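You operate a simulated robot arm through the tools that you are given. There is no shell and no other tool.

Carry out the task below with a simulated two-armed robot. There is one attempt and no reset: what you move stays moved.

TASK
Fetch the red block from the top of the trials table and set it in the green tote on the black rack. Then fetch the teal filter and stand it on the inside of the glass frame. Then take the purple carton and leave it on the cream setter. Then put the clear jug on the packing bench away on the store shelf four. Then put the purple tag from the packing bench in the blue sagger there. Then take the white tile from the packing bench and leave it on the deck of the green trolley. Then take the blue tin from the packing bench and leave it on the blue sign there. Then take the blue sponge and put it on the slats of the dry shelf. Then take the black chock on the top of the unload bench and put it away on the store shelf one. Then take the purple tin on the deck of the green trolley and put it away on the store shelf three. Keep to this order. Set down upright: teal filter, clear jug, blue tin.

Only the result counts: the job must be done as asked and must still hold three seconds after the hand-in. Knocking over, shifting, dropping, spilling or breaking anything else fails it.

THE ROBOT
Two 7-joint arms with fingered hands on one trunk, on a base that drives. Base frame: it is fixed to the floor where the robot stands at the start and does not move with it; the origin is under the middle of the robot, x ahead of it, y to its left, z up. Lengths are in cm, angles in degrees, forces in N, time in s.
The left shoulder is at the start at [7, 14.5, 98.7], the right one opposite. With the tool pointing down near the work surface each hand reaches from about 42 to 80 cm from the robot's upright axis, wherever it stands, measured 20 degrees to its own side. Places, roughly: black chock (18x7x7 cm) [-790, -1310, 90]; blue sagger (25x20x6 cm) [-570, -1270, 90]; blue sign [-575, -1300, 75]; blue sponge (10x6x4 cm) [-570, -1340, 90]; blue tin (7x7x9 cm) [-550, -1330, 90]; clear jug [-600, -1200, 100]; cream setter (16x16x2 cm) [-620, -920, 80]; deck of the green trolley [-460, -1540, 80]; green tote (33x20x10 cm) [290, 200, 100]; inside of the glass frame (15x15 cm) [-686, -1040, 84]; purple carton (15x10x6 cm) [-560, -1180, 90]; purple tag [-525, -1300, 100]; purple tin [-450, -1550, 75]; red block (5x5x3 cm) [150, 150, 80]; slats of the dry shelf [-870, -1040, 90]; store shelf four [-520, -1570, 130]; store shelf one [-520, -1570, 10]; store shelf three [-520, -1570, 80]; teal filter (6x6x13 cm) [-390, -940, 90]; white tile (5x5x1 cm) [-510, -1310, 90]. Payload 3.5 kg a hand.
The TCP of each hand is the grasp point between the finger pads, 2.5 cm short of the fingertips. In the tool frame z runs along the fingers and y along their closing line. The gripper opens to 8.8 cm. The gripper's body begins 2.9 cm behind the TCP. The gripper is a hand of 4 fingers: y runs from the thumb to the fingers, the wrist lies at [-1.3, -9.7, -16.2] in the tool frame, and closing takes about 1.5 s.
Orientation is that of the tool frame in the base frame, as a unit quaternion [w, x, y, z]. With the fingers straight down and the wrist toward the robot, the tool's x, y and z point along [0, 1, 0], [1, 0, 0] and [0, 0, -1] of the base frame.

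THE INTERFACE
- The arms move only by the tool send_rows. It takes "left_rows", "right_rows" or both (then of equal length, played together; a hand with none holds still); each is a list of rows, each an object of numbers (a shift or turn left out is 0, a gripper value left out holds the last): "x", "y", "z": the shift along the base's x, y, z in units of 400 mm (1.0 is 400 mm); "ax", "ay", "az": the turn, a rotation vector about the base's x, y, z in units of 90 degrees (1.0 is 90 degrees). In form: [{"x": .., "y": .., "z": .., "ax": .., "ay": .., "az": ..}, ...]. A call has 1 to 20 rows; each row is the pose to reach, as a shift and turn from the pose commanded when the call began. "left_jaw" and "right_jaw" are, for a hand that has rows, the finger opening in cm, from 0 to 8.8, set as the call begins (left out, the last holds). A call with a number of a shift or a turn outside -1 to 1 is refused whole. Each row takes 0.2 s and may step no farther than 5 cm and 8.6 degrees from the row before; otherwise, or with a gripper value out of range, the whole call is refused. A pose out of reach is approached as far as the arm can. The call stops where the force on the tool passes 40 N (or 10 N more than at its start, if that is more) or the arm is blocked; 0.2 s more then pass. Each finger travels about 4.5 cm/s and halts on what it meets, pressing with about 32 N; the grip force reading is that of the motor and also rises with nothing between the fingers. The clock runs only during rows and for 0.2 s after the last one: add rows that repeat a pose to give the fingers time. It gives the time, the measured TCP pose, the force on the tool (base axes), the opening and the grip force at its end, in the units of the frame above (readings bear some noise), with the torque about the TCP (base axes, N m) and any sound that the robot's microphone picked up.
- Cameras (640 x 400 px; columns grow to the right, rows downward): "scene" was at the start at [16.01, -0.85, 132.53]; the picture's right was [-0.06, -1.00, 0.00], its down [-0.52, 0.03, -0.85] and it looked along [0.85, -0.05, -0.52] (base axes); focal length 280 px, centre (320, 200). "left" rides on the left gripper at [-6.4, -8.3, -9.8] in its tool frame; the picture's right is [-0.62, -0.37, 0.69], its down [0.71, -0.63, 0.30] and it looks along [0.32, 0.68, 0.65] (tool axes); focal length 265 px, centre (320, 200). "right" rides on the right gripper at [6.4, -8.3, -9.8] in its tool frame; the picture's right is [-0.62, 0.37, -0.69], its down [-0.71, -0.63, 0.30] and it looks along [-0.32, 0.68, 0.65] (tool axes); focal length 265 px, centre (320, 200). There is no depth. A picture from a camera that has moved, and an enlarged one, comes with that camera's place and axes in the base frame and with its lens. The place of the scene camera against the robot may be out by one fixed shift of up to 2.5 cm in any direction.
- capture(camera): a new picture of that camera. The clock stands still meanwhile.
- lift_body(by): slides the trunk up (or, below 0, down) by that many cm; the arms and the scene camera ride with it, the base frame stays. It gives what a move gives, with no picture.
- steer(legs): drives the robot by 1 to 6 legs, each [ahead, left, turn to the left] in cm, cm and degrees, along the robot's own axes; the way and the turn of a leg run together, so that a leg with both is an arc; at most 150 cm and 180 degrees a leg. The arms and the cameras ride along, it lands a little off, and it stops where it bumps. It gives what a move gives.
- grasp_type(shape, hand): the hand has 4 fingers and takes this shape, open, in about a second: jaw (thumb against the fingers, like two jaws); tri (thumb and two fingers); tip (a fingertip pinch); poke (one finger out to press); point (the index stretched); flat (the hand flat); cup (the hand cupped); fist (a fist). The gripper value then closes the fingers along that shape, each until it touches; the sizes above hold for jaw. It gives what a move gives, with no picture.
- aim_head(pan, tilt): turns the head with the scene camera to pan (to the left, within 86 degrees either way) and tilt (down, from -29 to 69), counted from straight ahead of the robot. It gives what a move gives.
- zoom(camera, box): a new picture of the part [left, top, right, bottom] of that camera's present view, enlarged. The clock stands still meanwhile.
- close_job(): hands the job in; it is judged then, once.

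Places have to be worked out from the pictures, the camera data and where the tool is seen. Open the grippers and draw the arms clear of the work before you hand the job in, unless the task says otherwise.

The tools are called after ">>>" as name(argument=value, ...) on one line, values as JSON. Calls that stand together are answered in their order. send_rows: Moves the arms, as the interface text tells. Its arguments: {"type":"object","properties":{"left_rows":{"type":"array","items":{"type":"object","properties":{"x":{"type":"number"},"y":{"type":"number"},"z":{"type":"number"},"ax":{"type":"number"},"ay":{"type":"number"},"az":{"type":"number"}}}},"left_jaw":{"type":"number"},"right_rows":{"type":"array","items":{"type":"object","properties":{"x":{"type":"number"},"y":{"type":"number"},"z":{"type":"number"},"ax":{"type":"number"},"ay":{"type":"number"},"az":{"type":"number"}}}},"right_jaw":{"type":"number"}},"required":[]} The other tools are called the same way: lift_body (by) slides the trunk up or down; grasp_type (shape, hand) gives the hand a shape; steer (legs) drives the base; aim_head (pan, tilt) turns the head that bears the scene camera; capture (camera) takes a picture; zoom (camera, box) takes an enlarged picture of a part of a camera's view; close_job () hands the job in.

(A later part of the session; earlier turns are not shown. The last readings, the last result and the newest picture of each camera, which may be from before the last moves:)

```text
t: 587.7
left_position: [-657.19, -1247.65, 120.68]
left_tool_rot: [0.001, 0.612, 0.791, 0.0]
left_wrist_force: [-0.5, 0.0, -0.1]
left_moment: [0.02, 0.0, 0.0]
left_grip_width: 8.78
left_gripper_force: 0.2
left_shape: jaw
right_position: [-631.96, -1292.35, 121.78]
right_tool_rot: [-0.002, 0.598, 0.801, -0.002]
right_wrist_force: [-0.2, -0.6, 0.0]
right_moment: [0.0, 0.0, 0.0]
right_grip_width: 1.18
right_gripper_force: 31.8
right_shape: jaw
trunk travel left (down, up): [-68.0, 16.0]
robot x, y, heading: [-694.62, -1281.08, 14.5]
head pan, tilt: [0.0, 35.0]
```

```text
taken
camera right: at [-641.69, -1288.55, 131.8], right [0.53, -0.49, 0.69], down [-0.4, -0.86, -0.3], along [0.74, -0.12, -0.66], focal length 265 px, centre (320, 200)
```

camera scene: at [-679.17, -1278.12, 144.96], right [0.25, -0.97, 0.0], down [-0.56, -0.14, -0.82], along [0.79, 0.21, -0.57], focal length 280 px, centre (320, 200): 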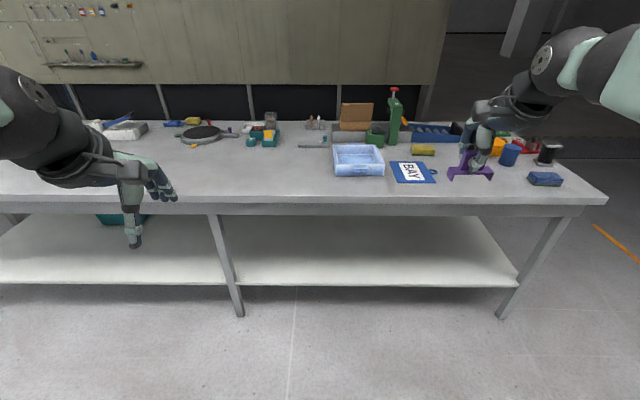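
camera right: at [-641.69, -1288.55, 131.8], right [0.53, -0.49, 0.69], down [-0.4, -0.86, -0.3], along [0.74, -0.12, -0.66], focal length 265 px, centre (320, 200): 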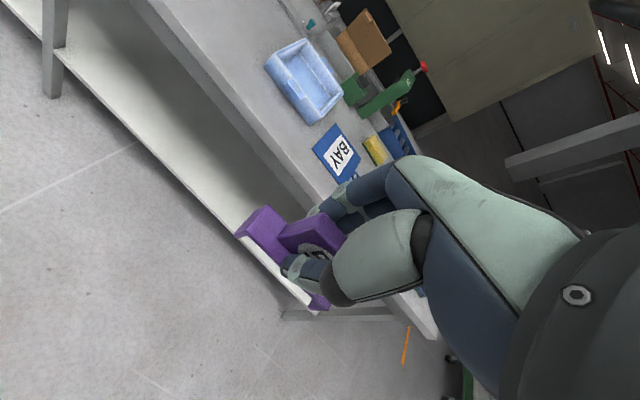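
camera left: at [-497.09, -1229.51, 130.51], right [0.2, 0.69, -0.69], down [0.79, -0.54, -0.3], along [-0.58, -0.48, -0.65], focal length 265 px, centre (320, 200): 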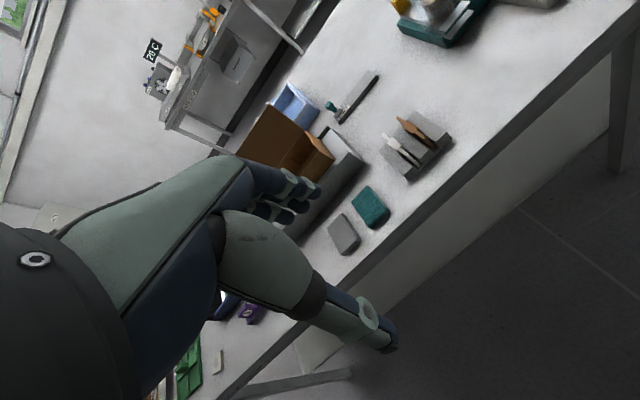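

All target items lie near the rear edge: sagger ≈(−571, −1265.5), BAY sign, tin, sponge. I drive 54 cm closer.

>>> steer(legs=[[54, 0, 0]])

>>> capture(camera="scene")

>>> capture(camera="right")

```text
t: 590.8
left_position: [-605.1, -1234.63, 120.74]
left_tool_rot: [0.001, 0.616, 0.788, 0.001]
left_wrist_force: [0.3, -0.7, 0.3]
left_moment: [0.01, -0.02, 0.01]
left_grip_width: 8.76
left_gripper_force: 0.1
left_shape: jaw
right_position: [-580.16, -1279.6, 121.99]
right_tool_rot: [-0.003, 0.601, 0.799, -0.002]
right_wrist_force: [-0.2, 0.0, -0.7]
right_moment: [0.02, 0.04, -0.02]
right_grip_width: 1.18
right_gripper_force: 31.9
right_shape: jaw
trunk travel left (down, up): [-68.0, 16.0]
robot x, y, heading: [-642.41, -1268.14, 14.0]
head pan, tilt: [0.0, 35.0]
```

```text
taken
camera scene: at [-627.28, -1264.98, 144.97], right [0.24, -0.97, 0.0], down [-0.56, -0.14, -0.82], along [0.79, 0.2, -0.57], focal length 280 px, centre (320, 200)
```

scene: 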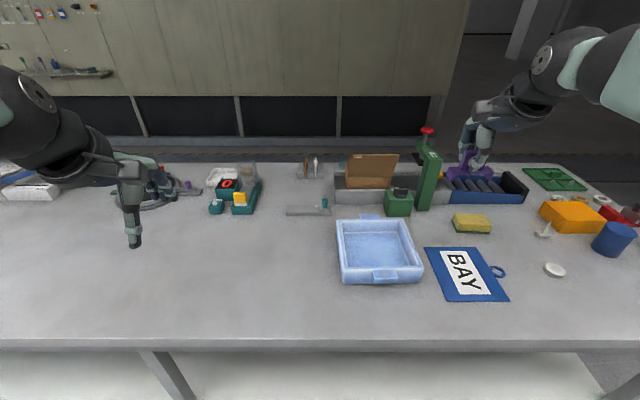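

```text
taken
camera right: at [-589.88, -1275.7, 131.84], right [0.53, -0.49, 0.69], down [-0.41, -0.86, -0.3], along [0.74, -0.12, -0.66], focal length 265 px, centre (320, 200)
```

right: 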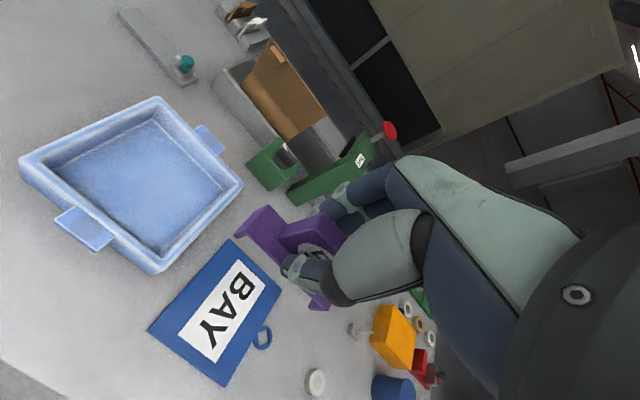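

I move the tag over the sagger's middle (−572.7, −1264.7) and lower it to just above the floor.

>>> send_rows(right_rows=[{"x": 0.05, "y": 0.09}, {"x": 0.1, "y": 0.18}, {"x": 0.15, "y": 0.28}, {"x": 0.187, "y": 0.37}, {"x": 0.187, "y": 0.37, "z": -0.1}, {"x": 0.187, "y": 0.37, "z": -0.2}, {"x": 0.187, "y": 0.37, "z": -0.3}, {"x": 0.187, "y": 0.37, "z": -0.4}, {"x": 0.187, "y": 0.37, "z": -0.5}, {"x": 0.187, "y": 0.37, "z": -0.6}, {"x": 0.187, "y": 0.37, "z": -0.66}, {"x": 0.187, "y": 0.37, "z": -0.66}])

>>> capture(camera="right")

>>> zoom(camera="scene", box=[300, 180, 500, 310])

```text
t: 593.4
left_position: [-604.99, -1234.64, 120.85]
left_tool_rot: [0.001, 0.616, 0.788, 0.001]
left_wrist_force: [-0.4, -0.3, 0.2]
left_moment: [0.05, -0.01, -0.01]
left_grip_width: 8.76
left_gripper_force: 0.1
left_shape: jaw
right_position: [-572.84, -1264.65, 95.59]
right_tool_rot: [-0.001, 0.602, 0.799, -0.003]
right_wrist_force: [0.3, 0.1, -0.5]
right_moment: [-0.01, -0.03, -0.02]
right_grip_width: 1.17
right_gripper_force: 32.1
right_shape: jaw
trunk travel left (down, up): [-68.0, 16.0]
robot x, y, heading: [-642.44, -1267.91, 14.2]
head pan, tilt: [0.0, 35.0]
```

```text
taken
camera right: at [-582.5, -1260.77, 105.42], right [0.53, -0.49, 0.69], down [-0.41, -0.86, -0.3], along [0.74, -0.12, -0.66], focal length 265 px, centre (320, 200)
```

right: 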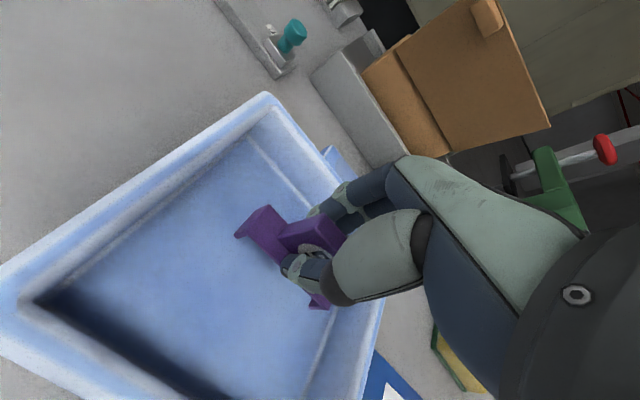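

```text
3.08 times, centred on (400, 245) of scene
camera zoom: at [-627.21, -1264.93, 144.96], right [0.24, -0.97, 0.0], down [-0.56, -0.14, -0.82], along [0.79, 0.2, -0.57], focal length 860 px, centre (74, 62)
```

zoom: 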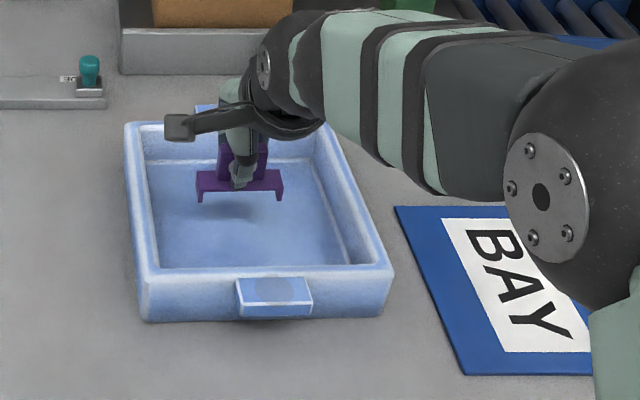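

Inside the sagger, with good clearance. I shift 2 cm toward me and lower to contact.

>>> send_rows(right_rows=[{"x": -0.04, "y": -0.01, "z": -0.02}, {"x": -0.05, "y": -0.012, "z": -0.05}, {"x": -0.05, "y": -0.012, "z": -0.07}, {"x": -0.05, "y": -0.012, "z": -0.085}, {"x": -0.05, "y": -0.012, "z": -0.1}, {"x": -0.05, "y": -0.012, "z": -0.1}])

>>> zoom(camera="scene", box=[300, 180, 500, 310])

```text
t: 594.8
left_position: [-605.13, -1234.69, 120.72]
left_tool_rot: [0.001, 0.616, 0.788, 0.001]
left_wrist_force: [-0.1, -0.5, -0.7]
left_moment: [-0.01, 0.03, 0.01]
left_grip_width: 8.76
left_gripper_force: 0.1
left_shape: jaw
right_position: [-574.76, -1265.24, 91.62]
right_tool_rot: [-0.004, 0.601, 0.799, -0.002]
right_wrist_force: [0.2, 1.1, 0.1]
right_moment: [0.0, 0.01, -0.02]
right_grip_width: 1.18
right_gripper_force: 31.4
right_shape: jaw
trunk travel left (down, up): [-68.0, 16.0]
robot x, y, heading: [-642.77, -1267.86, 13.9]
head pan, tilt: [0.0, 35.0]
```

```text
3.08 times, centred on (400, 245) of scene
camera zoom: at [-627.19, -1264.95, 144.96], right [0.24, -0.97, 0.0], down [-0.56, -0.14, -0.82], along [0.79, 0.2, -0.57], focal length 860 px, centre (74, 62)
```

zoom: 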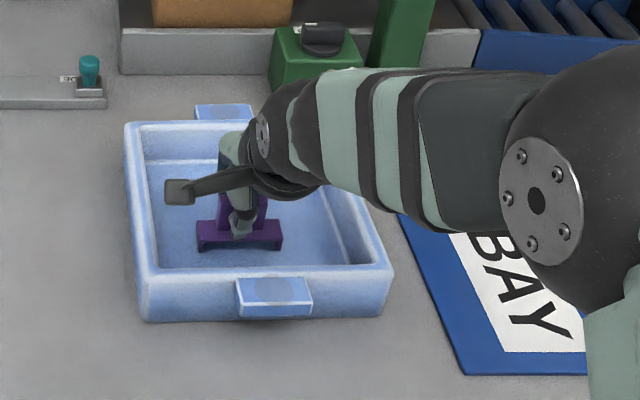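

>>> send_rows(right_rows=[{"z": -0.01}, {"z": -0.02}, {"z": -0.03}, {"z": -0.04}, {"z": -0.04}])

```text
t: 596.0
left_position: [-605.17, -1234.58, 120.82]
left_tool_rot: [0.001, 0.615, 0.788, 0.002]
left_wrist_force: [1.0, 0.4, 0.7]
left_moment: [0.04, 0.03, 0.01]
left_grip_width: 8.77
left_gripper_force: 0.1
left_shape: jaw
right_position: [-574.27, -1265.11, 91.17]
right_tool_rot: [0.006, 0.601, 0.799, 0.01]
right_wrist_force: [-5.8, -1.4, 21.3]
right_moment: [-0.16, 0.5, 0.03]
right_grip_width: 1.23
right_gripper_force: 31.9
right_shape: jaw
trunk travel left (down, up): [-68.0, 16.0]
robot x, y, heading: [-642.49, -1268.0, 14.1]
head pan, tilt: [0.0, 35.0]
stopped in row 5 (right hand): the force on the tool passed its limit at 41 N (the readings are from after the stop); the commanded pose is now the measured one
```

Contact with the sagger floor at z≈91.2. I relax slightly, open, and rise.

>>> send_rows(right_rows=[{"z": 0.008}, {"z": 0.012}, {"z": 0.012}])

>>> send_rows(right_rows=[{}, {}, {}, {}, {}], right_jaw=4.5)

>>> send_rows(right_rows=[{"z": 0.03}, {"z": 0.1}, {"z": 0.2}, {"z": 0.3}, {"z": 0.4}, {"z": 0.5}, {"z": 0.6}, {"z": 0.7}, {"z": 0.7}])

>>> capture(camera="scene")

>>> zoom(camera="scene", box=[300, 180, 500, 310])

```text
t: 596.8
left_position: [-605.34, -1234.64, 120.72]
left_tool_rot: [0.002, 0.615, 0.788, 0.001]
left_wrist_force: [0.8, -0.2, 0.3]
left_moment: [-0.01, 0.01, -0.01]
left_grip_width: 8.78
left_gripper_force: 0.0
left_shape: jaw
right_position: [-574.47, -1265.11, 91.07]
right_tool_rot: [0.003, 0.602, 0.799, 0.006]
right_wrist_force: [4.9, 1.3, 12.1]
right_moment: [-0.02, -0.07, 0.0]
right_grip_width: 1.24
right_gripper_force: 31.9
right_shape: jaw
trunk travel left (down, up): [-68.0, 16.0]
robot x, y, heading: [-642.77, -1268.03, 14.3]
head pan, tilt: [0.0, 35.0]
```

```text
t: 598.0
left_position: [-605.08, -1234.68, 120.75]
left_tool_rot: [0.0, 0.616, 0.788, 0.0]
left_wrist_force: [0.0, -0.7, -0.4]
left_moment: [0.0, 0.01, 0.02]
left_grip_width: 8.8
left_gripper_force: 0.0
left_shape: jaw
right_position: [-574.27, -1265.09, 90.89]
right_tool_rot: [0.002, 0.602, 0.799, 0.005]
right_wrist_force: [-0.1, -0.4, -0.6]
right_moment: [-0.03, -0.04, 0.0]
right_grip_width: 4.45
right_gripper_force: 0.2
right_shape: jaw
trunk travel left (down, up): [-68.0, 16.0]
robot x, y, heading: [-642.27, -1267.76, 14.0]
head pan, tilt: [0.0, 35.0]
```

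```text
t: 600.0
left_position: [-605.15, -1234.71, 120.74]
left_tool_rot: [0.001, 0.616, 0.788, 0.001]
left_wrist_force: [1.0, 0.6, -0.6]
left_moment: [0.03, -0.01, -0.02]
left_grip_width: 8.77
left_gripper_force: 0.1
left_shape: jaw
right_position: [-574.26, -1264.88, 118.88]
right_tool_rot: [0.003, 0.602, 0.799, 0.004]
right_wrist_force: [0.3, 0.4, 0.6]
right_moment: [0.02, -0.02, 0.02]
right_grip_width: 4.44
right_gripper_force: 0.1
right_shape: jaw
trunk travel left (down, up): [-68.0, 16.0]
robot x, y, heading: [-642.72, -1268.12, 14.3]
head pan, tilt: [0.0, 35.0]
```

```text
taken
camera scene: at [-627.15, -1264.95, 144.96], right [0.24, -0.97, 0.0], down [-0.56, -0.14, -0.82], along [0.79, 0.2, -0.57], focal length 280 px, centre (320, 200)
```

scene: 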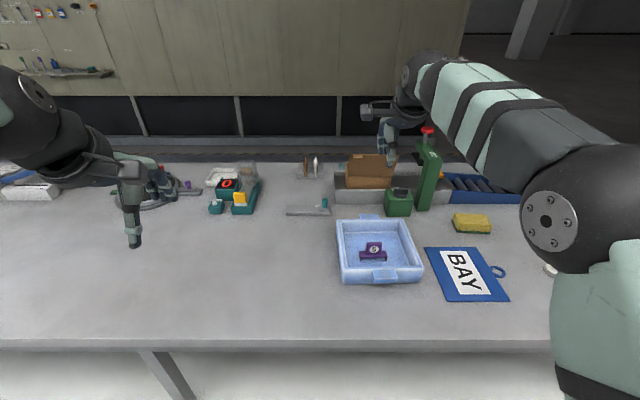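

```text
3.08 times, centred on (400, 245) of scene
camera zoom: at [-627.15, -1264.95, 144.96], right [0.24, -0.97, 0.0], down [-0.56, -0.14, -0.82], along [0.79, 0.2, -0.57], focal length 860 px, centre (74, 62)
```

zoom: 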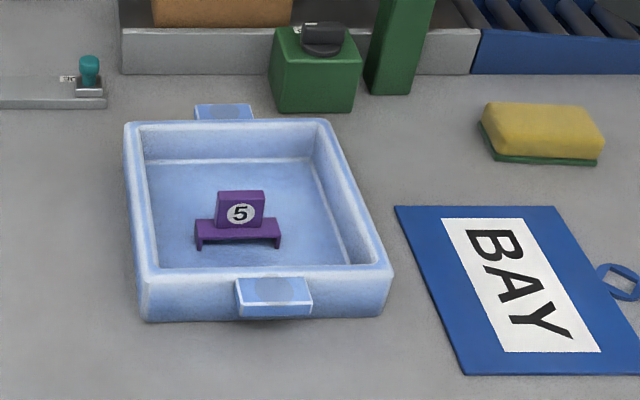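

The tag stands in the sagger. Next the white tile at the bench's front: I retrace around the south end.

>>> send_rows(right_rows=[{"x": -0.1, "y": -0.05}, {"x": -0.2, "y": -0.1}, {"x": -0.2, "y": -0.1}])

>>> steer(legs=[[-54, 0, 0], [0, 0, 92], [-55, 7, 0], [-130, 17, 0], [0, 0, 90]])

```text
t: 600.8
left_position: [-605.02, -1234.66, 120.6]
left_tool_rot: [0.0, 0.615, 0.788, 0.0]
left_wrist_force: [0.8, 0.4, -0.1]
left_moment: [0.04, 0.01, 0.01]
left_grip_width: 8.78
left_gripper_force: 0.2
left_shape: jaw
right_position: [-582.07, -1268.85, 118.76]
right_tool_rot: [0.002, 0.602, 0.799, 0.003]
right_wrist_force: [0.3, 0.8, -0.2]
right_moment: [0.01, 0.01, -0.01]
right_grip_width: 4.46
right_gripper_force: 0.0
right_shape: jaw
trunk travel left (down, up): [-68.0, 16.0]
robot x, y, heading: [-642.36, -1268.06, 14.4]
head pan, tilt: [0.0, 35.0]
```

```text
t: 620.3
left_position: [-705.11, -1495.53, 120.81]
left_tool_rot: [0.001, 0.805, -0.593, -0.001]
left_wrist_force: [0.1, -0.7, -1.0]
left_moment: [0.01, 0.0, -0.02]
left_grip_width: 8.78
left_gripper_force: 0.1
left_shape: jaw
right_position: [-729.88, -1462.65, 118.89]
right_tool_rot: [0.005, 0.815, -0.579, -0.002]
right_wrist_force: [0.5, 0.6, 0.3]
right_moment: [-0.01, 0.0, 0.0]
right_grip_width: 4.45
right_gripper_force: 0.0
right_shape: jaw
trunk travel left (down, up): [-68.0, 16.0]
robot x, y, heading: [-669.24, -1460.2, -162.7]
head pan, tilt: [0.0, 35.0]
```

>>> steer(legs=[[0, 12, -2.5], [-140, 0, 0], [-138, 0, 0], [0, -94, 0], [22, 0, 0]])

>>> aim_head(pan=-5, tilt=45)

>>> capture(camera="scene")

>>> capture(camera="right")

```text
t: 640.4
left_position: [-480.82, -1350.38, 120.86]
left_tool_rot: [0.002, 0.797, -0.604, -0.001]
left_wrist_force: [-0.1, 0.6, 0.1]
left_moment: [-0.03, -0.02, 0.01]
left_grip_width: 8.77
left_gripper_force: 0.1
left_shape: jaw
right_position: [-504.75, -1316.83, 118.97]
right_tool_rot: [0.006, 0.807, -0.59, -0.003]
right_wrist_force: [-0.1, 0.4, 0.1]
right_moment: [0.03, -0.01, 0.05]
right_grip_width: 4.47
right_gripper_force: 0.0
right_shape: jaw
trunk travel left (down, up): [-68.0, 16.0]
robot x, y, heading: [-444.54, -1316.0, -164.1]
head pan, tilt: [0.0, 35.0]
```

```text
t: 641.1
left_position: [-481.08, -1350.5, 120.76]
left_tool_rot: [0.0, 0.798, -0.603, 0.0]
left_wrist_force: [0.3, 0.4, 0.7]
left_moment: [0.02, -0.01, -0.04]
left_grip_width: 8.75
left_gripper_force: 0.0
left_shape: jaw
right_position: [-504.91, -1316.72, 118.87]
right_tool_rot: [0.005, 0.808, -0.59, -0.002]
right_wrist_force: [0.1, -0.1, -0.6]
right_moment: [0.0, 0.0, -0.01]
right_grip_width: 4.48
right_gripper_force: 0.1
right_shape: jaw
trunk travel left (down, up): [-68.0, 16.0]
robot x, y, heading: [-444.62, -1316.24, -164.3]
head pan, tilt: [-5.0, 45.0]
```

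```text
taken
camera scene: at [-455.31, -1319.22, 143.47], right [-0.19, 0.98, 0.0], down [0.69, 0.13, -0.71], along [-0.69, -0.13, -0.71], focal length 280 px, centre (320, 200)
```

scene: 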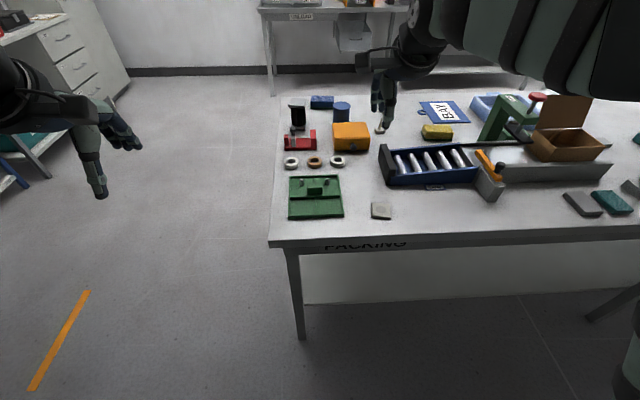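

```text
taken
camera right: at [-494.93, -1320.35, 128.64], right [-0.53, 0.48, 0.7], down [0.38, 0.87, -0.31], along [-0.76, 0.1, -0.65], focal length 265 px, centre (320, 200)
```

right: 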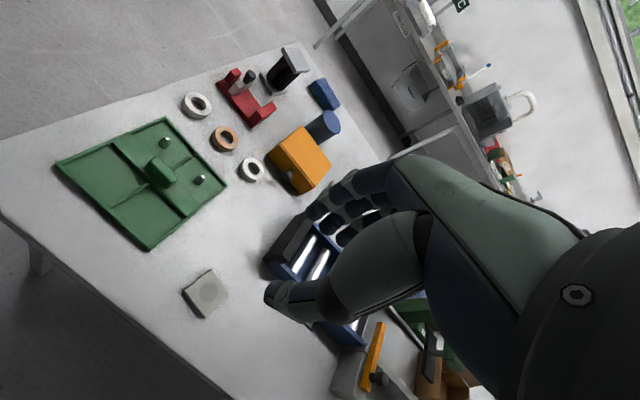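

Tile at about (−510, −1312.6). I zoom for its orientation.

>>> zoom(camera="right", box=[150, 250, 270, 340])

>>> zoom(camera="scene", box=[340, 180, 420, 240])

```text
4.44 times, centred on (210, 295) of right
camera zoom: at [-494.93, -1320.35, 128.64], right [-0.53, 0.48, 0.7], down [0.38, 0.87, -0.31], along [-0.76, 0.1, -0.65], focal length 1180 px, centre (809, -222)
```

zoom: 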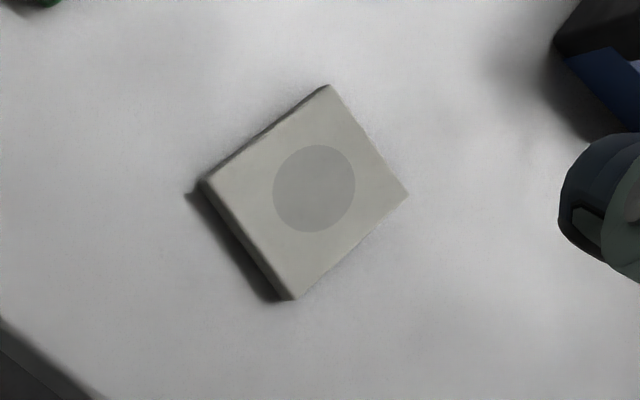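

```text
6.67 times, centred on (380, 210) of scene
camera zoom: at [-455.31, -1319.22, 143.47], right [-0.19, 0.98, 0.0], down [0.69, 0.13, -0.71], along [-0.69, -0.13, -0.71], focal length 1864 px, centre (-80, 133)
```

zoom: 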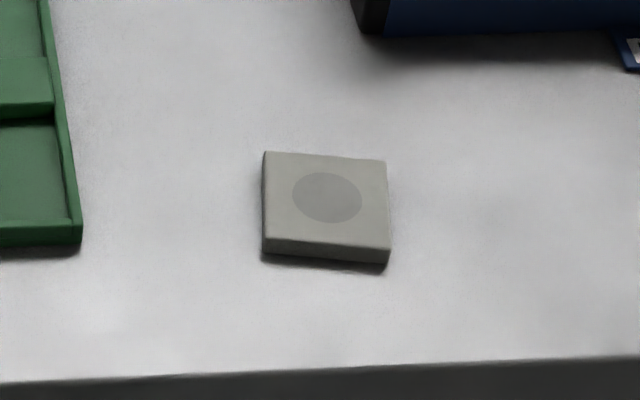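

Tile: centre (−511.05, −1312.5), aligned with the base axes within ~3°. I rotate the hand −15°, open to 7.5 cm and come down above it.

>>> send_rows(right_rows=[{"x": -0.04, "y": 0.03, "az": -0.08}, {"x": -0.1, "y": 0.06, "az": -0.165}, {"x": -0.153, "y": 0.08, "z": -0.05, "az": -0.165}, {"x": -0.153, "y": 0.08, "z": -0.15, "az": -0.165}, {"x": -0.153, "y": 0.08, "z": -0.25, "az": -0.165}, {"x": -0.153, "y": 0.08, "z": -0.35, "az": -0.165}, {"x": -0.153, "y": 0.08, "z": -0.45, "az": -0.165}, {"x": -0.153, "y": 0.08, "z": -0.55, "az": -0.165}, {"x": -0.153, "y": 0.08, "z": -0.65, "az": -0.165}, {"x": -0.153, "y": 0.08, "z": -0.7, "az": -0.165}, {"x": -0.153, "y": 0.08, "z": -0.7, "az": -0.165}], right_jaw=7.5)

>>> capture(camera="right")

>>> zoom(camera="scene", box=[330, 150, 450, 240])

```text
t: 643.5
left_position: [-480.79, -1350.38, 120.74]
left_tool_rot: [0.002, 0.797, -0.604, -0.001]
left_wrist_force: [0.3, -0.1, 0.7]
left_moment: [0.04, 0.0, 0.01]
left_grip_width: 8.8
left_gripper_force: 0.0
left_shape: jaw
right_position: [-510.8, -1313.83, 90.98]
right_tool_rot: [0.005, 0.725, -0.689, -0.003]
right_wrist_force: [0.0, 0.6, -0.4]
right_moment: [-0.02, 0.02, 0.04]
right_grip_width: 7.51
right_gripper_force: 0.2
right_shape: jaw
trunk travel left (down, up): [-68.0, 16.0]
robot x, y, heading: [-444.31, -1315.94, -164.2]
head pan, tilt: [-5.0, 45.0]
```

```text
taken
camera right: at [-502.12, -1319.81, 100.81], right [-0.39, 0.6, 0.7], down [0.59, 0.74, -0.31], along [-0.71, 0.29, -0.65], focal length 265 px, centre (320, 200)
```

right: 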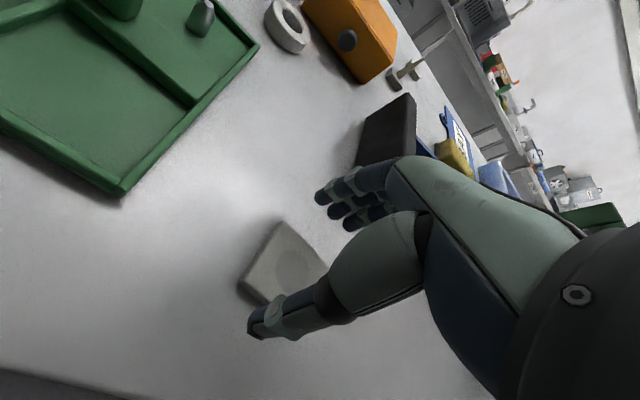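

```text
4.44 times, centred on (390, 195) of scene
camera zoom: at [-455.19, -1319.19, 143.48], right [-0.19, 0.98, 0.0], down [0.69, 0.13, -0.71], along [-0.69, -0.13, -0.71], focal length 1243 px, centre (9, 222)
```

zoom: 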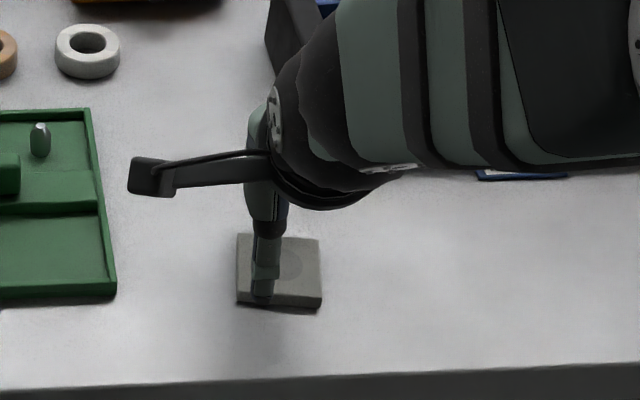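

Centred within half a cm. I descend slowly until the fingertips sense the bench.

>>> send_rows(right_rows=[{"x": -0.011, "y": 0.005, "z": -0.04}, {"x": -0.011, "y": 0.005, "z": -0.065}, {"x": -0.011, "y": 0.005, "z": -0.075}, {"x": -0.011, "y": 0.005, "z": -0.085}, {"x": -0.011, "y": 0.005, "z": -0.085}])

```text
t: 644.7
left_position: [-480.88, -1350.3, 120.85]
left_tool_rot: [0.001, 0.797, -0.604, -0.001]
left_wrist_force: [0.9, 0.5, -0.4]
left_moment: [-0.02, -0.03, -0.02]
left_grip_width: 8.79
left_gripper_force: 0.0
left_shape: jaw
right_position: [-511.94, -1313.54, 88.29]
right_tool_rot: [0.016, 0.724, -0.689, -0.01]
right_wrist_force: [2.6, -1.2, 14.5]
right_moment: [0.07, -0.15, 0.0]
right_grip_width: 7.47
right_gripper_force: 0.0
right_shape: jaw
trunk travel left (down, up): [-68.0, 16.0]
robot x, y, heading: [-444.37, -1315.82, -164.1]
head pan, tilt: [-5.0, 45.0]
stopped in row 5 (right hand): the force on the tool passed its limit at 41 N (the readings are from after the stop); the commanded pose is now the measured one
```

Contact at TCP z≈88.3. I check whether the tips are on the bench beside the tile.

>>> capture(camera="right")

>>> zoom(camera="scene", box=[330, 150, 450, 240])

```text
taken
camera right: at [-502.85, -1319.52, 97.97], right [-0.37, 0.61, 0.7], down [0.58, 0.74, -0.33], along [-0.72, 0.29, -0.63], focal length 265 px, centre (320, 200)
```

right: 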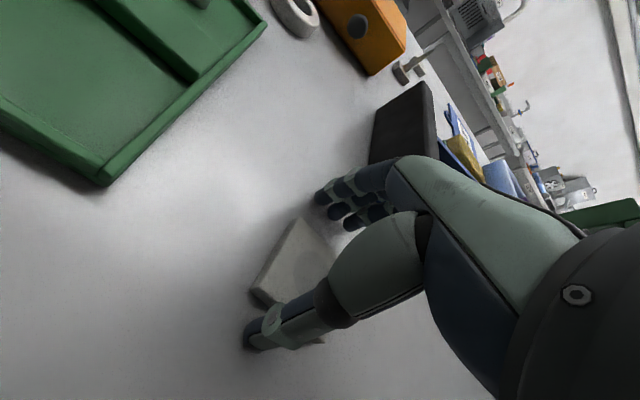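

```text
4.44 times, centred on (390, 195) of scene
camera zoom: at [-455.18, -1319.18, 143.45], right [-0.19, 0.98, 0.0], down [0.69, 0.13, -0.71], along [-0.69, -0.13, -0.71], focal length 1243 px, centre (9, 222)
```

zoom: 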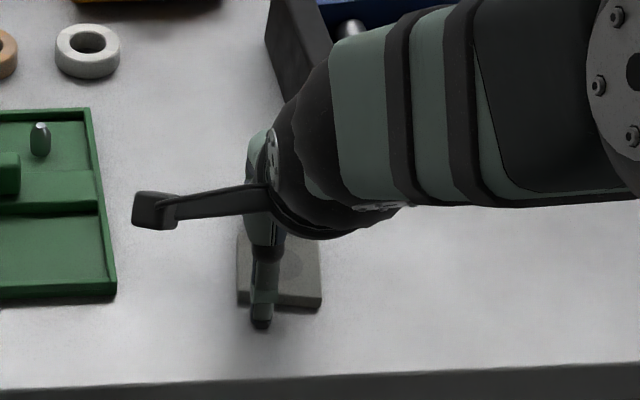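

Thumb in front, fingers behind the tile, tips on the bench. I raise 0.25 cm and close.

>>> send_rows(right_rows=[{"x": 0.012, "z": 0.008}, {"x": 0.012, "z": 0.008}])

>>> send_rows(right_rows=[{}, {}, {}, {}, {}, {}, {}, {}], right_jaw=2)

>>> capture(camera="right")

```text
t: 645.3
left_position: [-480.92, -1350.4, 120.91]
left_tool_rot: [0.002, 0.797, -0.604, -0.002]
left_wrist_force: [0.2, 0.7, -0.3]
left_moment: [0.02, 0.04, -0.01]
left_grip_width: 8.76
left_gripper_force: 0.0
left_shape: jaw
right_position: [-511.06, -1313.46, 88.46]
right_tool_rot: [0.013, 0.724, -0.69, -0.009]
right_wrist_force: [-2.7, -0.2, 9.3]
right_moment: [0.01, -0.35, 0.0]
right_grip_width: 7.49
right_gripper_force: 0.0
right_shape: jaw
trunk travel left (down, up): [-68.0, 16.0]
robot x, y, heading: [-443.9, -1315.69, -164.3]
head pan, tilt: [-5.0, 45.0]
```

```text
t: 647.1
left_position: [-480.63, -1350.36, 120.75]
left_tool_rot: [0.002, 0.797, -0.604, -0.001]
left_wrist_force: [0.9, -0.3, 0.2]
left_moment: [0.03, -0.03, -0.04]
left_grip_width: 8.75
left_gripper_force: 0.0
left_shape: jaw
right_position: [-511.0, -1313.59, 88.69]
right_tool_rot: [0.013, 0.724, -0.689, -0.009]
right_wrist_force: [2.9, 1.3, 11.7]
right_moment: [0.05, -0.6, 0.04]
right_grip_width: 4.31
right_gripper_force: 31.4
right_shape: jaw
trunk travel left (down, up): [-68.0, 16.0]
robot x, y, heading: [-444.6, -1316.17, -164.1]
head pan, tilt: [-5.0, 45.0]
```

```text
taken
camera right: at [-502.02, -1319.51, 98.22], right [-0.38, 0.61, 0.7], down [0.58, 0.74, -0.33], along [-0.72, 0.29, -0.63], focal length 265 px, centre (320, 200)
```

right: 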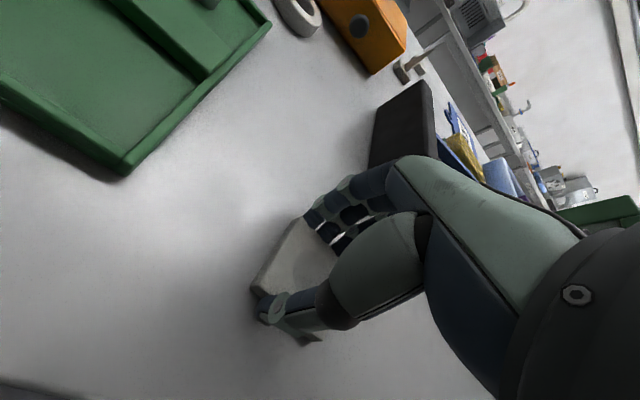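

Gripped at 4.3 cm. I lift gently and check.

>>> send_rows(right_rows=[{"z": 0.02}, {"z": 0.05}, {"z": 0.1}, {"z": 0.18}, {"z": 0.26}, {"z": 0.26}])

>>> capture(camera="right")

>>> zoom(camera="scene", box=[330, 110, 480, 230])

```text
t: 648.5
left_position: [-481.06, -1350.42, 120.73]
left_tool_rot: [0.001, 0.797, -0.604, 0.0]
left_wrist_force: [0.1, -0.4, -0.5]
left_moment: [-0.01, -0.04, -0.01]
left_grip_width: 8.75
left_gripper_force: 0.0
left_shape: jaw
right_position: [-511.36, -1313.52, 99.07]
right_tool_rot: [0.012, 0.724, -0.69, -0.008]
right_wrist_force: [-0.6, -0.7, -0.6]
right_moment: [-0.04, 0.01, 0.04]
right_grip_width: 4.32
right_gripper_force: 32.1
right_shape: jaw
trunk travel left (down, up): [-68.0, 16.0]
robot x, y, heading: [-444.5, -1316.14, -164.2]
head pan, tilt: [-5.0, 45.0]
```

```text
taken
camera right: at [-502.45, -1319.53, 108.68], right [-0.38, 0.61, 0.7], down [0.59, 0.74, -0.33], along [-0.72, 0.29, -0.64], focal length 265 px, centre (320, 200)
```

right: 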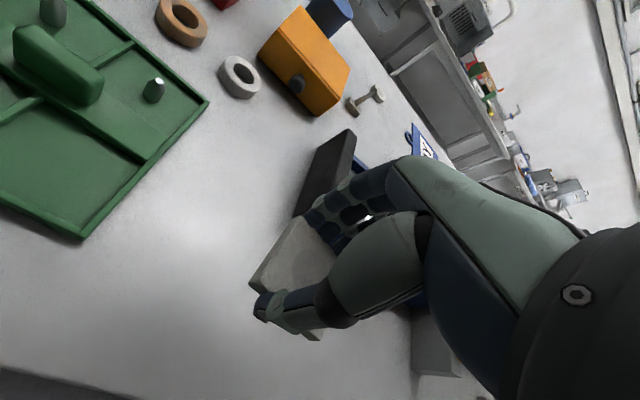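

```text
3.33 times, centred on (405, 170) of scene
camera zoom: at [-455.33, -1319.2, 143.47], right [-0.19, 0.98, 0.0], down [0.7, 0.13, -0.71], along [-0.69, -0.13, -0.71], focal length 932 px, centre (37, 300)
```

zoom: 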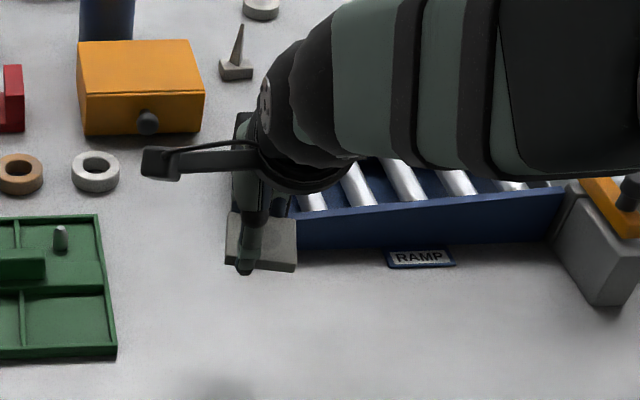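

The tile is held. I raise it, level the yaw, back off and move in front of the green trolley.

>>> send_rows(right_rows=[{"z": 0.1, "az": 0.08}, {"z": 0.2, "az": 0.165}, {"z": 0.3, "az": 0.165}, {"z": 0.4, "az": 0.165}, {"z": 0.5, "az": 0.165}, {"z": 0.55, "az": 0.165}, {"z": 0.55, "az": 0.165}])

>>> steer(legs=[[-32, 0, 0], [0, 82, 0], [0, 0, 89], [0, -70, 0]])

>>> aim_head(pan=0, tilt=35)

>>> capture(camera="scene")

>>> capture(camera="right")

```text
t: 650.1
left_position: [-480.89, -1350.39, 120.72]
left_tool_rot: [0.001, 0.797, -0.604, -0.001]
left_wrist_force: [-0.1, -0.5, -0.3]
left_moment: [0.0, 0.0, -0.02]
left_grip_width: 8.77
left_gripper_force: 0.1
left_shape: jaw
right_position: [-511.3, -1313.56, 121.0]
right_tool_rot: [0.013, 0.807, -0.59, -0.007]
right_wrist_force: [-0.2, -0.4, 0.2]
right_moment: [-0.02, -0.03, 0.01]
right_grip_width: 4.34
right_gripper_force: 32.1
right_shape: jaw
trunk travel left (down, up): [-68.0, 16.0]
robot x, y, heading: [-444.64, -1316.05, -163.9]
head pan, tilt: [-5.0, 45.0]
```

```text
t: 663.6
left_position: [-420.73, -1445.68, 120.67]
left_tool_rot: [0.002, 0.987, 0.158, 0.001]
left_wrist_force: [0.2, 0.1, -0.5]
left_moment: [-0.03, 0.01, 0.04]
left_grip_width: 8.8
left_gripper_force: 0.0
left_shape: jaw
right_position: [-456.4, -1477.7, 120.88]
right_tool_rot: [0.014, 0.984, 0.175, 0.005]
right_wrist_force: [0.4, -0.5, -0.9]
right_moment: [0.02, -0.01, 0.03]
right_grip_width: 4.31
right_gripper_force: 32.1
right_shape: jaw
trunk travel left (down, up): [-68.0, 16.0]
robot x, y, heading: [-456.96, -1410.53, -71.8]
head pan, tilt: [-5.0, 45.0]
```

```text
t: 664.4
left_position: [-420.89, -1445.68, 120.73]
left_tool_rot: [0.002, 0.988, 0.157, 0.001]
left_wrist_force: [1.2, -0.1, 0.5]
left_moment: [0.01, -0.01, 0.0]
left_grip_width: 8.74
left_gripper_force: 0.0
left_shape: jaw
right_position: [-456.33, -1477.69, 120.99]
right_tool_rot: [0.013, 0.984, 0.175, 0.006]
right_wrist_force: [-0.2, 0.3, -0.1]
right_moment: [0.01, -0.01, 0.0]
right_grip_width: 4.32
right_gripper_force: 32.3
right_shape: jaw
trunk travel left (down, up): [-68.0, 16.0]
robot x, y, heading: [-456.48, -1410.46, -71.9]
head pan, tilt: [0.0, 35.0]
```

```text
taken
camera scene: at [-450.52, -1424.22, 144.96], right [-0.95, -0.31, 0.0], down [-0.18, 0.55, -0.82], along [0.26, -0.78, -0.57], focal length 280 px, centre (320, 200)
```

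scene: 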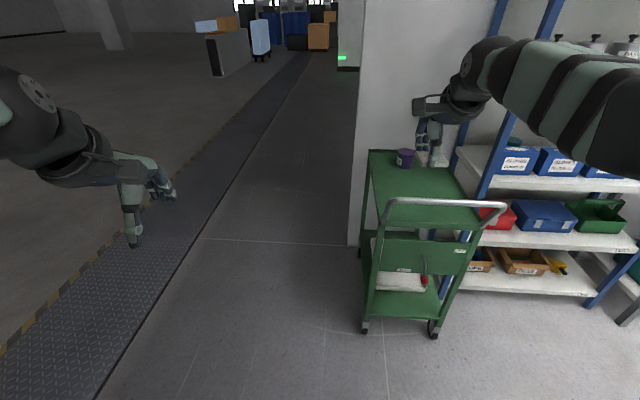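

```text
taken
camera right: at [-453.32, -1467.45, 130.62], right [-0.47, -0.54, 0.7], down [-0.88, 0.34, -0.33], along [-0.06, -0.77, -0.64], focal length 265 px, centre (320, 200)
```

right: 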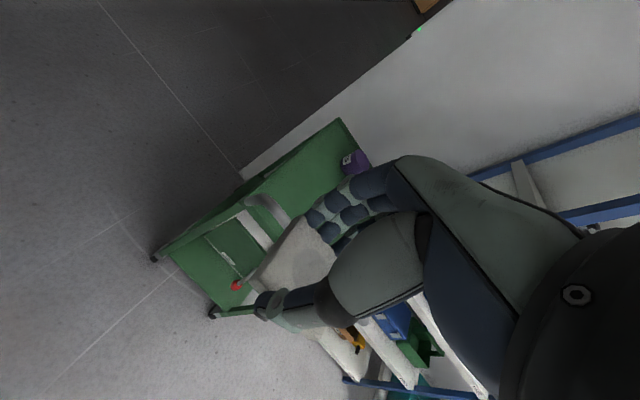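

Deck at z≈82, purple tin at its far-left. I drive up to the trolley with the tile above its front half.

>>> steer(legs=[[48, -21, 0]])

>>> capture(camera="scene")

>>> capture(camera="right")

```text
t: 667.4
left_position: [-425.55, -1497.32, 120.55]
left_tool_rot: [0.0, 0.988, 0.157, -0.001]
left_wrist_force: [-0.3, -0.5, -0.3]
left_moment: [-0.01, -0.02, 0.02]
left_grip_width: 8.78
left_gripper_force: 0.0
left_shape: jaw
right_position: [-461.13, -1529.18, 120.88]
right_tool_rot: [0.013, 0.985, 0.172, 0.004]
right_wrist_force: [-0.1, 0.0, -0.6]
right_moment: [0.03, 0.0, 0.01]
right_grip_width: 4.32
right_gripper_force: 32.0
right_shape: jaw
trunk travel left (down, up): [-68.0, 16.0]
robot x, y, heading: [-461.54, -1461.98, -71.8]
head pan, tilt: [0.0, 35.0]
```

```text
taken
camera scene: at [-454.94, -1475.92, 144.95], right [-0.95, -0.31, 0.0], down [-0.18, 0.55, -0.82], along [0.25, -0.78, -0.58], focal length 280 px, centre (320, 200)
```

scene: 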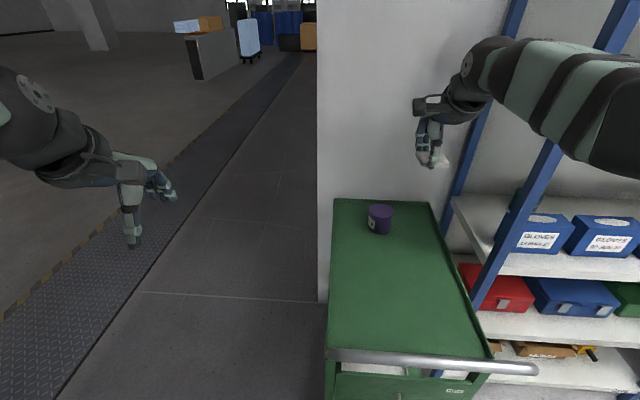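

```text
taken
camera right: at [-457.99, -1518.96, 130.54], right [-0.47, -0.54, 0.7], down [-0.88, 0.34, -0.32], along [-0.06, -0.77, -0.64], focal length 265 px, centre (320, 200)
```

right: 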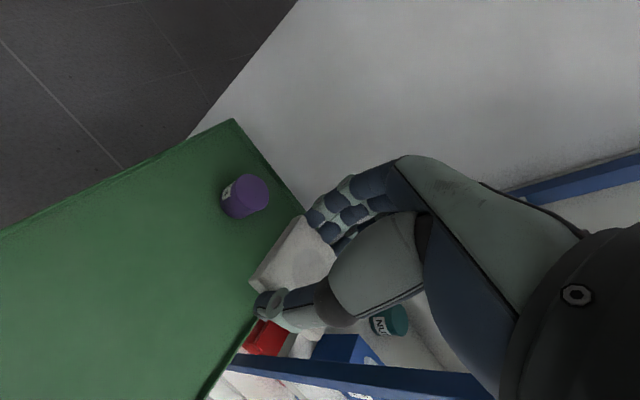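

The hand is centred over the front half of the deck (deck spans x≈−443 to −480 here). I lower straight down.

>>> send_rows(right_rows=[{"z": -0.1}, {"z": -0.2}, {"z": -0.3}, {"z": -0.4}, {"z": -0.5}, {"z": -0.6}, {"z": -0.7}, {"z": -0.78}, {"z": -0.78}])

>>> capture(camera="scene")

>>> capture(camera="right")

```text
t: 669.4
left_position: [-425.6, -1497.04, 120.87]
left_tool_rot: [0.002, 0.988, 0.157, 0.0]
left_wrist_force: [0.3, -0.3, 0.6]
left_moment: [-0.01, -0.02, -0.02]
left_grip_width: 8.75
left_gripper_force: 0.0
left_shape: jaw
right_position: [-461.31, -1528.93, 90.08]
right_tool_rot: [0.015, 0.985, 0.173, 0.004]
right_wrist_force: [-0.4, 1.0, -0.8]
right_moment: [0.02, -0.02, 0.0]
right_grip_width: 4.28
right_gripper_force: 32.3
right_shape: jaw
trunk travel left (down, up): [-68.0, 16.0]
robot x, y, heading: [-461.72, -1461.9, -71.8]
head pan, tilt: [0.0, 35.0]
```

```text
taken
camera scene: at [-455.0, -1475.78, 144.97], right [-0.95, -0.31, 0.0], down [-0.18, 0.55, -0.82], along [0.25, -0.78, -0.58], focal length 280 px, centre (320, 200)
```

scene: 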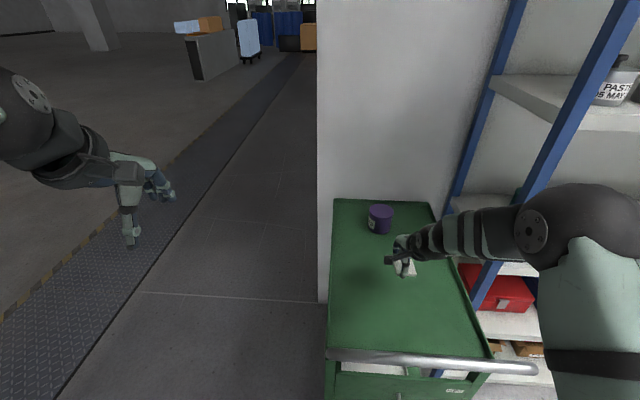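

```text
taken
camera right: at [-458.14, -1518.81, 99.7], right [-0.47, -0.54, 0.7], down [-0.88, 0.34, -0.33], along [-0.06, -0.77, -0.63], focal length 265 px, centre (320, 200)
```

right: 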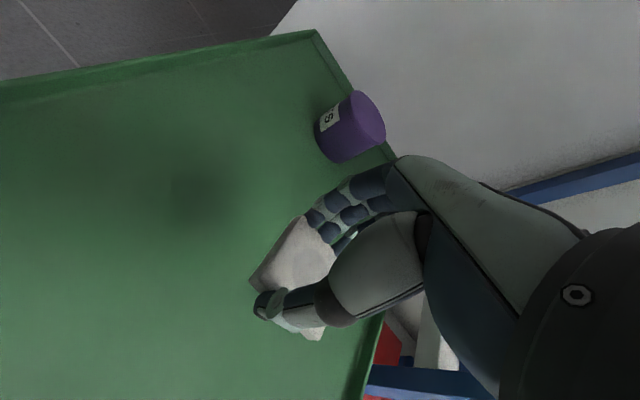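

Good. I lower slowly to contact.

>>> send_rows(right_rows=[{"z": -0.05}, {"z": -0.09}, {"z": -0.11}, {"z": -0.125}, {"z": -0.14}, {"z": -0.14}])

```text
t: 670.8
left_position: [-425.62, -1497.07, 120.89]
left_tool_rot: [0.001, 0.988, 0.156, 0.001]
left_wrist_force: [1.7, 0.1, -1.2]
left_moment: [-0.04, 0.02, -0.01]
left_grip_width: 8.76
left_gripper_force: 0.0
left_shape: jaw
right_position: [-461.18, -1528.92, 84.31]
right_tool_rot: [0.014, 0.985, 0.173, 0.005]
right_wrist_force: [-0.6, -1.0, -0.2]
right_moment: [0.04, 0.01, 0.03]
right_grip_width: 4.28
right_gripper_force: 32.3
right_shape: jaw
trunk travel left (down, up): [-68.0, 16.0]
robot x, y, heading: [-461.49, -1461.72, -72.0]
head pan, tilt: [0.0, 35.0]
```

>>> send_rows(right_rows=[{"z": -0.015}, {"z": -0.03}, {"z": -0.045}, {"z": -0.06}, {"z": -0.06}])

>>> capture(camera="right")

```text
t: 672.0
left_position: [-425.62, -1497.13, 120.79]
left_tool_rot: [0.001, 0.988, 0.157, 0.001]
left_wrist_force: [-0.5, 0.0, -0.4]
left_moment: [0.0, -0.03, 0.0]
left_grip_width: 8.79
left_gripper_force: 0.0
left_shape: jaw
right_position: [-461.18, -1528.84, 81.86]
right_tool_rot: [0.014, 0.985, 0.173, 0.005]
right_wrist_force: [0.0, 1.3, -0.7]
right_moment: [-0.02, -0.03, -0.01]
right_grip_width: 4.3
right_gripper_force: 32.0
right_shape: jaw
trunk travel left (down, up): [-68.0, 16.0]
robot x, y, heading: [-461.21, -1461.87, -71.8]
head pan, tilt: [0.0, 35.0]
```

```text
taken
camera right: at [-458.14, -1518.66, 91.43], right [-0.47, -0.54, 0.7], down [-0.88, 0.34, -0.33], along [-0.06, -0.77, -0.63], focal length 265 px, centre (320, 200)
```

right: 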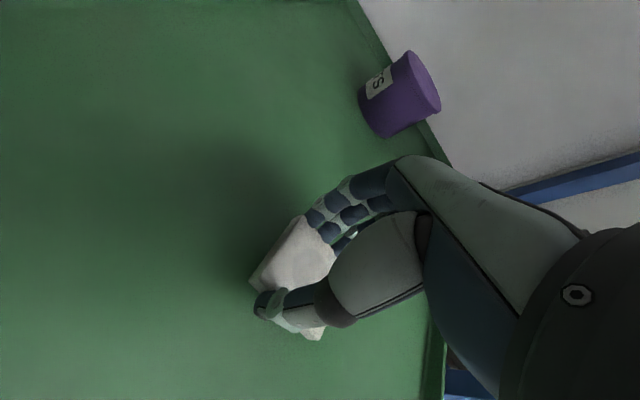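

Deck is still lower. I continue in small steps.

>>> send_rows(right_rows=[{"z": -0.015}, {"z": -0.03}, {"z": -0.045}, {"z": -0.06}, {"z": -0.075}, {"z": -0.075}])

>>> capture(camera="right")

>>> zoom(camera="scene", box=[320, 180, 640, 400])

```text
t: 673.4
left_position: [-425.19, -1496.28, 121.12]
left_tool_rot: [0.004, 0.987, 0.159, -0.001]
left_wrist_force: [-0.1, 0.7, -0.1]
left_moment: [0.0, 0.02, -0.02]
left_grip_width: 8.76
left_gripper_force: 0.0
left_shape: jaw
right_position: [-460.48, -1528.77, 79.57]
right_tool_rot: [0.02, 0.984, 0.175, 0.005]
right_wrist_force: [-1.5, 2.7, 35.0]
right_moment: [1.39, 0.65, 0.01]
right_grip_width: 4.24
right_gripper_force: 32.2
right_shape: jaw
trunk travel left (down, up): [-68.0, 16.0]
robot x, y, heading: [-461.64, -1461.99, -71.5]
head pan, tilt: [0.0, 35.0]
```

```text
taken
camera right: at [-457.59, -1518.33, 89.11], right [-0.47, -0.53, 0.71], down [-0.88, 0.33, -0.33], along [-0.06, -0.78, -0.62], focal length 265 px, centre (320, 200)
```

right: 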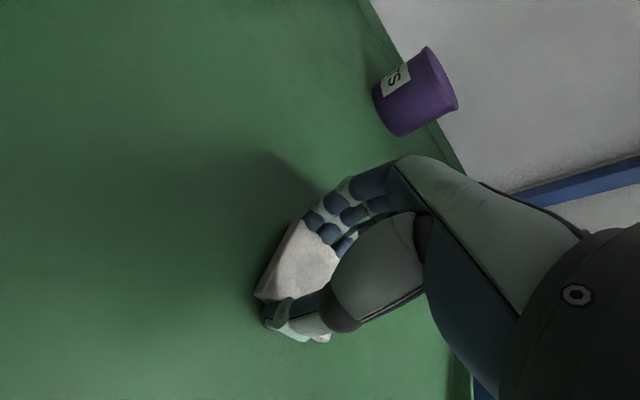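

```text
1.82 times, centred on (480, 290) of scene
camera zoom: at [-454.8, -1474.86, 145.09], right [-0.95, -0.32, 0.0], down [-0.18, 0.54, -0.82], along [0.26, -0.78, -0.57], focal length 508 px, centre (29, 36)
```

zoom: 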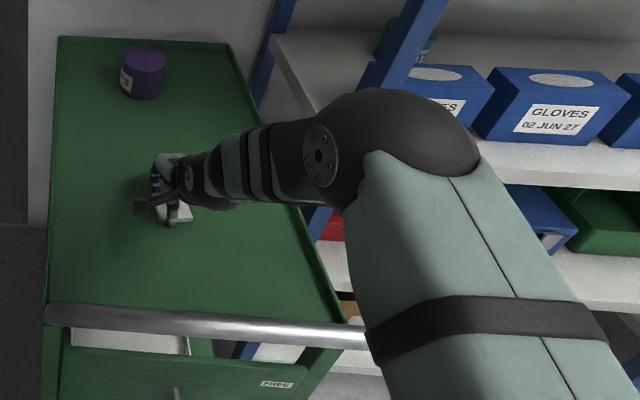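

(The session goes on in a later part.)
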